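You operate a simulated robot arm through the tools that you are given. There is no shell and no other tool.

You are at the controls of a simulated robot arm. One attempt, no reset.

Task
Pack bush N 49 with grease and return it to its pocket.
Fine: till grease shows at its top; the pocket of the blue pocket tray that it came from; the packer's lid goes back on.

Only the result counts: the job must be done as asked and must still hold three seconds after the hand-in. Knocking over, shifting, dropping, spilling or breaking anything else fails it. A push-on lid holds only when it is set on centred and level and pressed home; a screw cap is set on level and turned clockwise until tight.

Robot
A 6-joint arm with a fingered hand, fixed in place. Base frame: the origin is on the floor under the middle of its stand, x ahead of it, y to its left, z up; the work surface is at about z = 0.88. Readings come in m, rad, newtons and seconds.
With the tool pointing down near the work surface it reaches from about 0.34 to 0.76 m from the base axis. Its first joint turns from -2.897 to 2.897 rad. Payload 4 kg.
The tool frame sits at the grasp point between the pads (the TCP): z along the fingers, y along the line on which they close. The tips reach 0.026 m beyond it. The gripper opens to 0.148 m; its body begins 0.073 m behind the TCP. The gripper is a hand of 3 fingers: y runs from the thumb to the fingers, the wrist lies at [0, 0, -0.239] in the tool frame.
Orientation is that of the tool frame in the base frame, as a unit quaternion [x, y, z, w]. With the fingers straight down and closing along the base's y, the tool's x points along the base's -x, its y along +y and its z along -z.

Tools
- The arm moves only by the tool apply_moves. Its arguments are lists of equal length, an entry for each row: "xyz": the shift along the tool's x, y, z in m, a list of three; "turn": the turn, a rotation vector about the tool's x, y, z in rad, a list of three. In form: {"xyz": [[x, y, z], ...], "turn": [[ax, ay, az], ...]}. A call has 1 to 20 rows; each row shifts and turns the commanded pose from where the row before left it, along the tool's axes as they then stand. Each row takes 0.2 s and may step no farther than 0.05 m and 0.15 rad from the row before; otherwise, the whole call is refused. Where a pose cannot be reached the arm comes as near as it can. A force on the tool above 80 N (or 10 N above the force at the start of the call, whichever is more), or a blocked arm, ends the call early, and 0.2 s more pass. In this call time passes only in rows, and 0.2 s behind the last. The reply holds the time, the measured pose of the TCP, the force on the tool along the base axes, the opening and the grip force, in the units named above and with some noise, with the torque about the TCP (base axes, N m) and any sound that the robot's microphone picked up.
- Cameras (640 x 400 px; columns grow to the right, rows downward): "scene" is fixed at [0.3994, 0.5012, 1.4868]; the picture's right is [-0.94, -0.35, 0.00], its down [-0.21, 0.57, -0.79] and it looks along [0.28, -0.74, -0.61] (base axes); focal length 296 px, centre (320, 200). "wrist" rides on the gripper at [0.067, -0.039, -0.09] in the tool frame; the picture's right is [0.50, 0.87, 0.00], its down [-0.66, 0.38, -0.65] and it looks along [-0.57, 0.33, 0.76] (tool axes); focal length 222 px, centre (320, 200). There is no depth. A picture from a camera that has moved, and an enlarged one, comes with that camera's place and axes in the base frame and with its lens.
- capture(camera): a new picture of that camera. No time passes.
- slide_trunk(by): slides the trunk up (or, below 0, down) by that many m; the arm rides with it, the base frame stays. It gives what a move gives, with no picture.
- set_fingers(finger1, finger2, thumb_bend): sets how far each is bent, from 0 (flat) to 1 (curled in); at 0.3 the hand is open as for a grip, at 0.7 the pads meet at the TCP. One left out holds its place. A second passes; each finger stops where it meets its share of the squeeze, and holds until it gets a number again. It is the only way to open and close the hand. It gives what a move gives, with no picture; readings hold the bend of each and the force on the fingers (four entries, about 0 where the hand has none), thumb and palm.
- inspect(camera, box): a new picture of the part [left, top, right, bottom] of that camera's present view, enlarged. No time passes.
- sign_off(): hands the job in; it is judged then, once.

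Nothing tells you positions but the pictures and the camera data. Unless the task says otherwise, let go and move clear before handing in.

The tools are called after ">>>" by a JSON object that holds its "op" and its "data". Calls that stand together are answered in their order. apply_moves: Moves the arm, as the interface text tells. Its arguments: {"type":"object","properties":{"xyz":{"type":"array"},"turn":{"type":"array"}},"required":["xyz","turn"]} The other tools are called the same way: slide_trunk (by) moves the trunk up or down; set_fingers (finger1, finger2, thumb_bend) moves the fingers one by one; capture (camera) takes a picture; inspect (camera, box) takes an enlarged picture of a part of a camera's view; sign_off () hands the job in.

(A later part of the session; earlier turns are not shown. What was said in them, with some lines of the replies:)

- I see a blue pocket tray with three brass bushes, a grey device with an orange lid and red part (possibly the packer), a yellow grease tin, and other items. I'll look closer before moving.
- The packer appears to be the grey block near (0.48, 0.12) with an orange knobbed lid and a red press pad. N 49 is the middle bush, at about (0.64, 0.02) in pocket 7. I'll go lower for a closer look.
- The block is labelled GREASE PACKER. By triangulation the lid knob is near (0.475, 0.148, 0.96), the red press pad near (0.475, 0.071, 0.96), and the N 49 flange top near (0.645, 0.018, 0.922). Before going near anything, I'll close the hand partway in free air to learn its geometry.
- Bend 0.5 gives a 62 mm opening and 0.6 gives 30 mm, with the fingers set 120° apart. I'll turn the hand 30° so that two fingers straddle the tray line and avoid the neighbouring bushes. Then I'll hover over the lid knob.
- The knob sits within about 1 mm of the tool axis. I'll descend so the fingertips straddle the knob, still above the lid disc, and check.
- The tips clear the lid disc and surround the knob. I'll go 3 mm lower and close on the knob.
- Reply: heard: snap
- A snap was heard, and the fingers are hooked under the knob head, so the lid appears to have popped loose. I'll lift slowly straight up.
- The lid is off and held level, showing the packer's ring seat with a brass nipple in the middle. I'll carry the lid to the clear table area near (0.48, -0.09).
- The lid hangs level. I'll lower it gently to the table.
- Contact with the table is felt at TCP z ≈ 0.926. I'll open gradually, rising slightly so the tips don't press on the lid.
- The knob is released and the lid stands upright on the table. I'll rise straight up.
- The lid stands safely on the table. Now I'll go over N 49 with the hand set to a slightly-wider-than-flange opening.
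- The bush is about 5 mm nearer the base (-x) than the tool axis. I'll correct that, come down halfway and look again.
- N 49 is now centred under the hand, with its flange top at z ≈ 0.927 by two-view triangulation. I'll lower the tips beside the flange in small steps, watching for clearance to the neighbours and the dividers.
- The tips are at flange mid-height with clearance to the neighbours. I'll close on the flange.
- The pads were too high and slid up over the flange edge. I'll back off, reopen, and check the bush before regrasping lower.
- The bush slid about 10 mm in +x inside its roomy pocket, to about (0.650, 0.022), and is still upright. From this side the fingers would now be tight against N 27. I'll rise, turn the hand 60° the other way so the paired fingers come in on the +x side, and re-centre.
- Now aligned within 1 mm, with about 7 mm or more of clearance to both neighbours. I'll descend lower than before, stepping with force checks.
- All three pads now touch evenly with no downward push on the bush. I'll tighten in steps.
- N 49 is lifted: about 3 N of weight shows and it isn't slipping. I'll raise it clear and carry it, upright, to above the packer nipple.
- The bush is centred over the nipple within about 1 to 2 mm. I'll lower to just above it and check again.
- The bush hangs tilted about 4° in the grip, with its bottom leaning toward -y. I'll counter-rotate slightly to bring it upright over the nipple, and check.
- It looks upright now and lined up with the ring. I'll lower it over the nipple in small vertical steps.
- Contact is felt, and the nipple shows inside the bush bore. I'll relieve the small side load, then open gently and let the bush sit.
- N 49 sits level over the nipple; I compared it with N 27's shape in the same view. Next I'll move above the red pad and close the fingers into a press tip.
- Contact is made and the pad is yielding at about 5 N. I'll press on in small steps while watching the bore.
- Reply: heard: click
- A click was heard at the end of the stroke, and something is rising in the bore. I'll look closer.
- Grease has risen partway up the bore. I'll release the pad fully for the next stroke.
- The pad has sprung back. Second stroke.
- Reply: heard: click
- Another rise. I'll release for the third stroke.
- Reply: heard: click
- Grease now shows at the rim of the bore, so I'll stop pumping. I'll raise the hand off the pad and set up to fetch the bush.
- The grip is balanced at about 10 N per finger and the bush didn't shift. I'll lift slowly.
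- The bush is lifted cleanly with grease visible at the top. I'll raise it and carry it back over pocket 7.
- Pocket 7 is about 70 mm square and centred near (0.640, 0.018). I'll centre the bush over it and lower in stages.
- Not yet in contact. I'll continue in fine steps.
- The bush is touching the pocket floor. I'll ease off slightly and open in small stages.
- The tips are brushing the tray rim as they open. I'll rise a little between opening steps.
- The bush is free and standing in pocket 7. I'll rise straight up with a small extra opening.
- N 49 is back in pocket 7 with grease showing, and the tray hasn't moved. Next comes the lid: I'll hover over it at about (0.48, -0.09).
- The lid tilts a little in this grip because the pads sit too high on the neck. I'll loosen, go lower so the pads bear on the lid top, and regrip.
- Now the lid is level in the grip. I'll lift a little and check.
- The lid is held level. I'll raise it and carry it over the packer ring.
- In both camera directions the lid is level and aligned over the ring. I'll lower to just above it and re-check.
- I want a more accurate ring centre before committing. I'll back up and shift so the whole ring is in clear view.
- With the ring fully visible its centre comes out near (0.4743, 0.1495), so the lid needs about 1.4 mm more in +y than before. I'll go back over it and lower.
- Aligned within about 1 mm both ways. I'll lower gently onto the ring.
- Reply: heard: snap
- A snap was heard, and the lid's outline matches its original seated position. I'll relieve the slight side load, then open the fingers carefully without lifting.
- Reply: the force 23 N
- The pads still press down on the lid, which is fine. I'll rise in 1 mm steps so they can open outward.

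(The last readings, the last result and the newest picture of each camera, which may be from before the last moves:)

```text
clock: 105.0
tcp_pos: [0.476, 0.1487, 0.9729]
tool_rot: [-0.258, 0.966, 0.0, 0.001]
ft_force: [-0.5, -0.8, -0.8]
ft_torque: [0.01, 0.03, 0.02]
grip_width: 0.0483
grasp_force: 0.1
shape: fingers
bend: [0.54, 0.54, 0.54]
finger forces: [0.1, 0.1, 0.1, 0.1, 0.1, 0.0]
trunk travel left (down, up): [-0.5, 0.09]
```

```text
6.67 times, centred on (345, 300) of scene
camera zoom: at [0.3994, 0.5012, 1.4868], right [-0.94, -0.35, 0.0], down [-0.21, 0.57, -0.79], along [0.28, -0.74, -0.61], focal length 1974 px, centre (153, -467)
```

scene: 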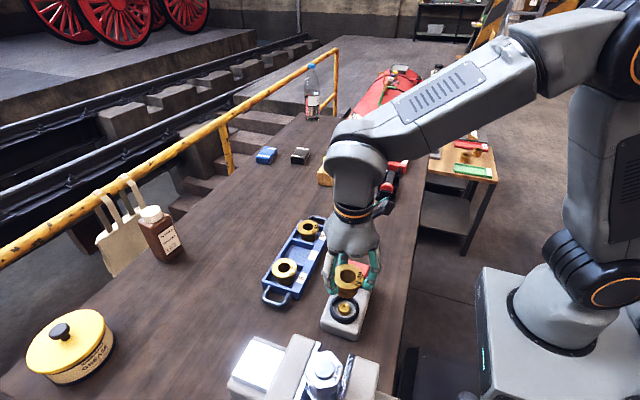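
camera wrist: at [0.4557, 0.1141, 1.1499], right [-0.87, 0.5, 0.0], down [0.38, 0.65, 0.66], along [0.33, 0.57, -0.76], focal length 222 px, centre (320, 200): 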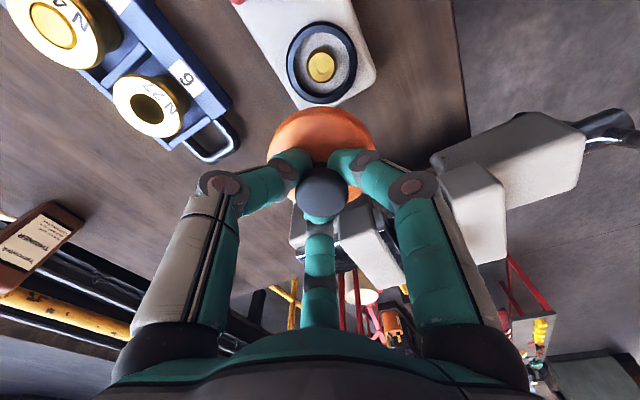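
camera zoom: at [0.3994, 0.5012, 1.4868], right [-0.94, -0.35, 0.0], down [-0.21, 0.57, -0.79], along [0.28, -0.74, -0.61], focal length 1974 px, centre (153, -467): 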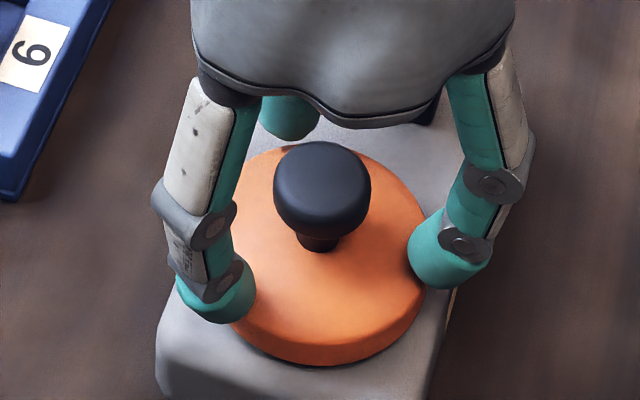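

The fingers are free of the knob. I'll rise and inspect the lid seating.

>>> {"op": "apply_moves", "data": {"xyz": [[0, 0, -0.01], [0, 0, -0.03], [0, 0, -0.045]], "turn": [[0, 0, 0], [0, 0, 0], [0, 0, 0]]}}

>>> {"op": "inspect", "data": {"camera": "scene", "box": [300, 250, 400, 350]}}

>>> {"op": "inspect", "data": {"camera": "wrist", "box": [220, 30, 420, 180]}}

>>> {"op": "inspect", "data": {"camera": "scene", "box": [325, 280, 365, 330]}}

```text
clock: 105.8
tcp_pos: [0.4751, 0.1481, 1.0581]
tool_rot: [-0.257, 0.966, 0.0, 0.001]
ft_force: [-0.3, 0.7, 0.1]
ft_torque: [0.01, 0.01, 0.04]
grip_width: 0.0485
grasp_force: 0.2
shape: fingers
bend: [0.54, 0.54, 0.54]
finger forces: [0.1, 0.0, 0.1, 0.1, 0.1, 0.1]
trunk travel left (down, up): [-0.5, 0.09]
```

```text
4.00 times, centred on (350, 300) of scene
camera zoom: at [0.3994, 0.5012, 1.4868], right [-0.94, -0.35, 0.0], down [-0.21, 0.57, -0.79], along [0.28, -0.74, -0.61], focal length 1184 px, centre (200, -200)
```

zoom: 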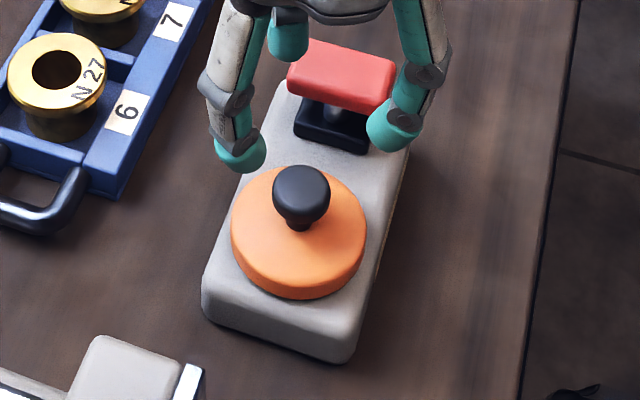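

```text
2.67 times, centred on (320, 105) of wrist
camera zoom: at [0.436, 0.0815, 1.1473], right [-0.87, 0.5, 0.0], down [0.38, 0.65, 0.65], along [0.33, 0.57, -0.76], focal length 592 px, centre (320, 453)
```

zoom: 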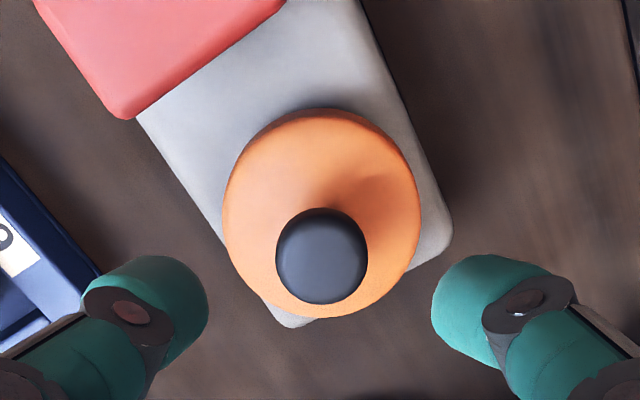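

```text
8.00 times, centred on (345, 305) of scene
camera zoom: at [0.3994, 0.5012, 1.4868], right [-0.94, -0.35, 0.0], down [-0.21, 0.57, -0.79], along [0.28, -0.74, -0.61], focal length 2369 px, centre (120, -640)
```

zoom: 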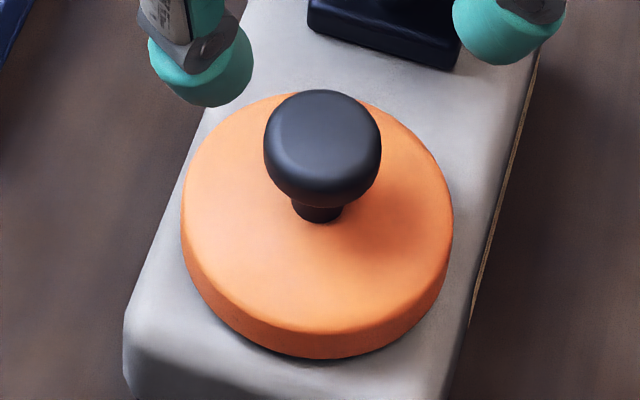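

The lid's outline matches its original seated picture, and the packer and tray haven't moved. I'll rise well clear and make a final check of the whole scene.

>>> {"op": "apply_moves", "data": {"xyz": [[0, 0, -0.045], [0, 0, -0.045], [0, 0, -0.045], [0.02, -0.03, -0.03], [0.02, -0.03, 0]], "turn": [[0, 0, 0], [0, 0, 0], [0, 0, 0], [0, 0, 0], [0, 0, 0]]}}

>>> {"op": "capture", "data": {"camera": "scene"}}

>>> {"op": "inspect", "data": {"camera": "scene", "box": [240, 200, 400, 300]}}

>>> {"op": "capture", "data": {"camera": "wrist"}}

```text
clock: 107.0
tcp_pos: [0.4701, 0.0758, 1.2243]
tool_rot: [-0.258, 0.966, 0.001, 0.001]
ft_force: [0.3, 0.2, 0.4]
ft_torque: [0.06, 0.0, -0.05]
grip_width: 0.0488
grasp_force: 0.1
shape: fingers
bend: [0.54, 0.54, 0.54]
finger forces: [0.0, 0.0, 0.1, 0.0, 0.1, 0.0]
trunk travel left (down, up): [-0.5, 0.09]
```

```text
taken
```

scene: 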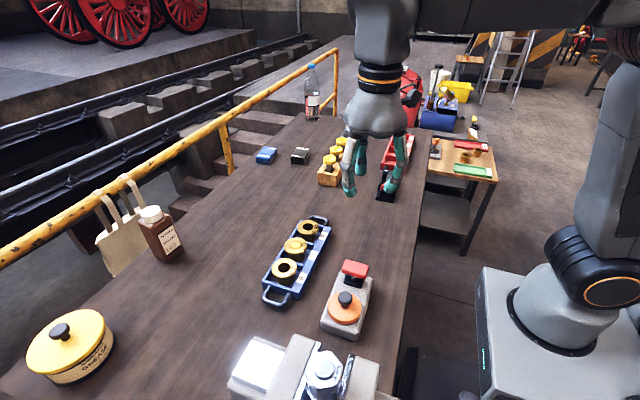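

```text
4.00 times, centred on (320, 250) of scene
camera zoom: at [0.3994, 0.5012, 1.4868], right [-0.94, -0.35, 0.0], down [-0.21, 0.57, -0.79], along [0.28, -0.74, -0.61], focal length 1184 px, centre (320, 0)
```

zoom: 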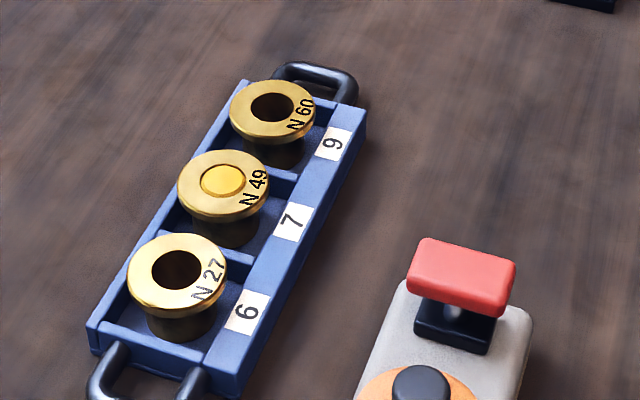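

```text
taken
camera wrist: at [0.4304, 0.0074, 1.3132], right [-0.87, 0.5, 0.0], down [0.38, 0.65, 0.66], along [0.33, 0.57, -0.76], focal length 222 px, centre (320, 200)
```

wrist: 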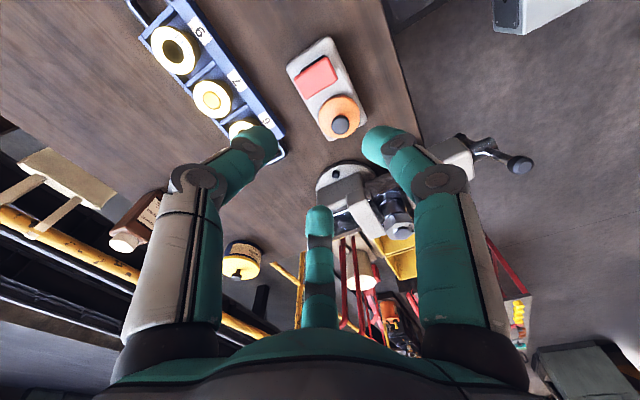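

N 49 stands in pocket 7 with grease at its top, its neighbours and the tray are where they were, the packer lid is snapped on and the hand is clear. I'm handing in.

>>> {"op": "sign_off", "data": {}}

```text
The job is handed in.
```

Bush N 49 is packed with grease to the top and back in pocket 7 of the blue tray, and the packer's lid is on again. I've handed the job in. No verdict came back, so what follows is what I saw and felt.

- **Grease:** it took three full strokes of the red pad, and I stopped as soon as grease showed at the rim of the bore.
- **Bush:** N 49 stands upright in its pocket, about 5 mm from where it first stood. My first grip on it slipped, and it slid about 10 mm inside the pocket before I regripped it.
- **Lid:** I heard it snap home, and its outline in the scene camera matches the picture from before I took it off. I then bore down on it with about 20 N while opening the fingers.
- **Everything else:** the tray, N 27, N 60 and the packer are where they were. The fingertips brushed the tray rim once as I let go of the bush, but the tray did not move.
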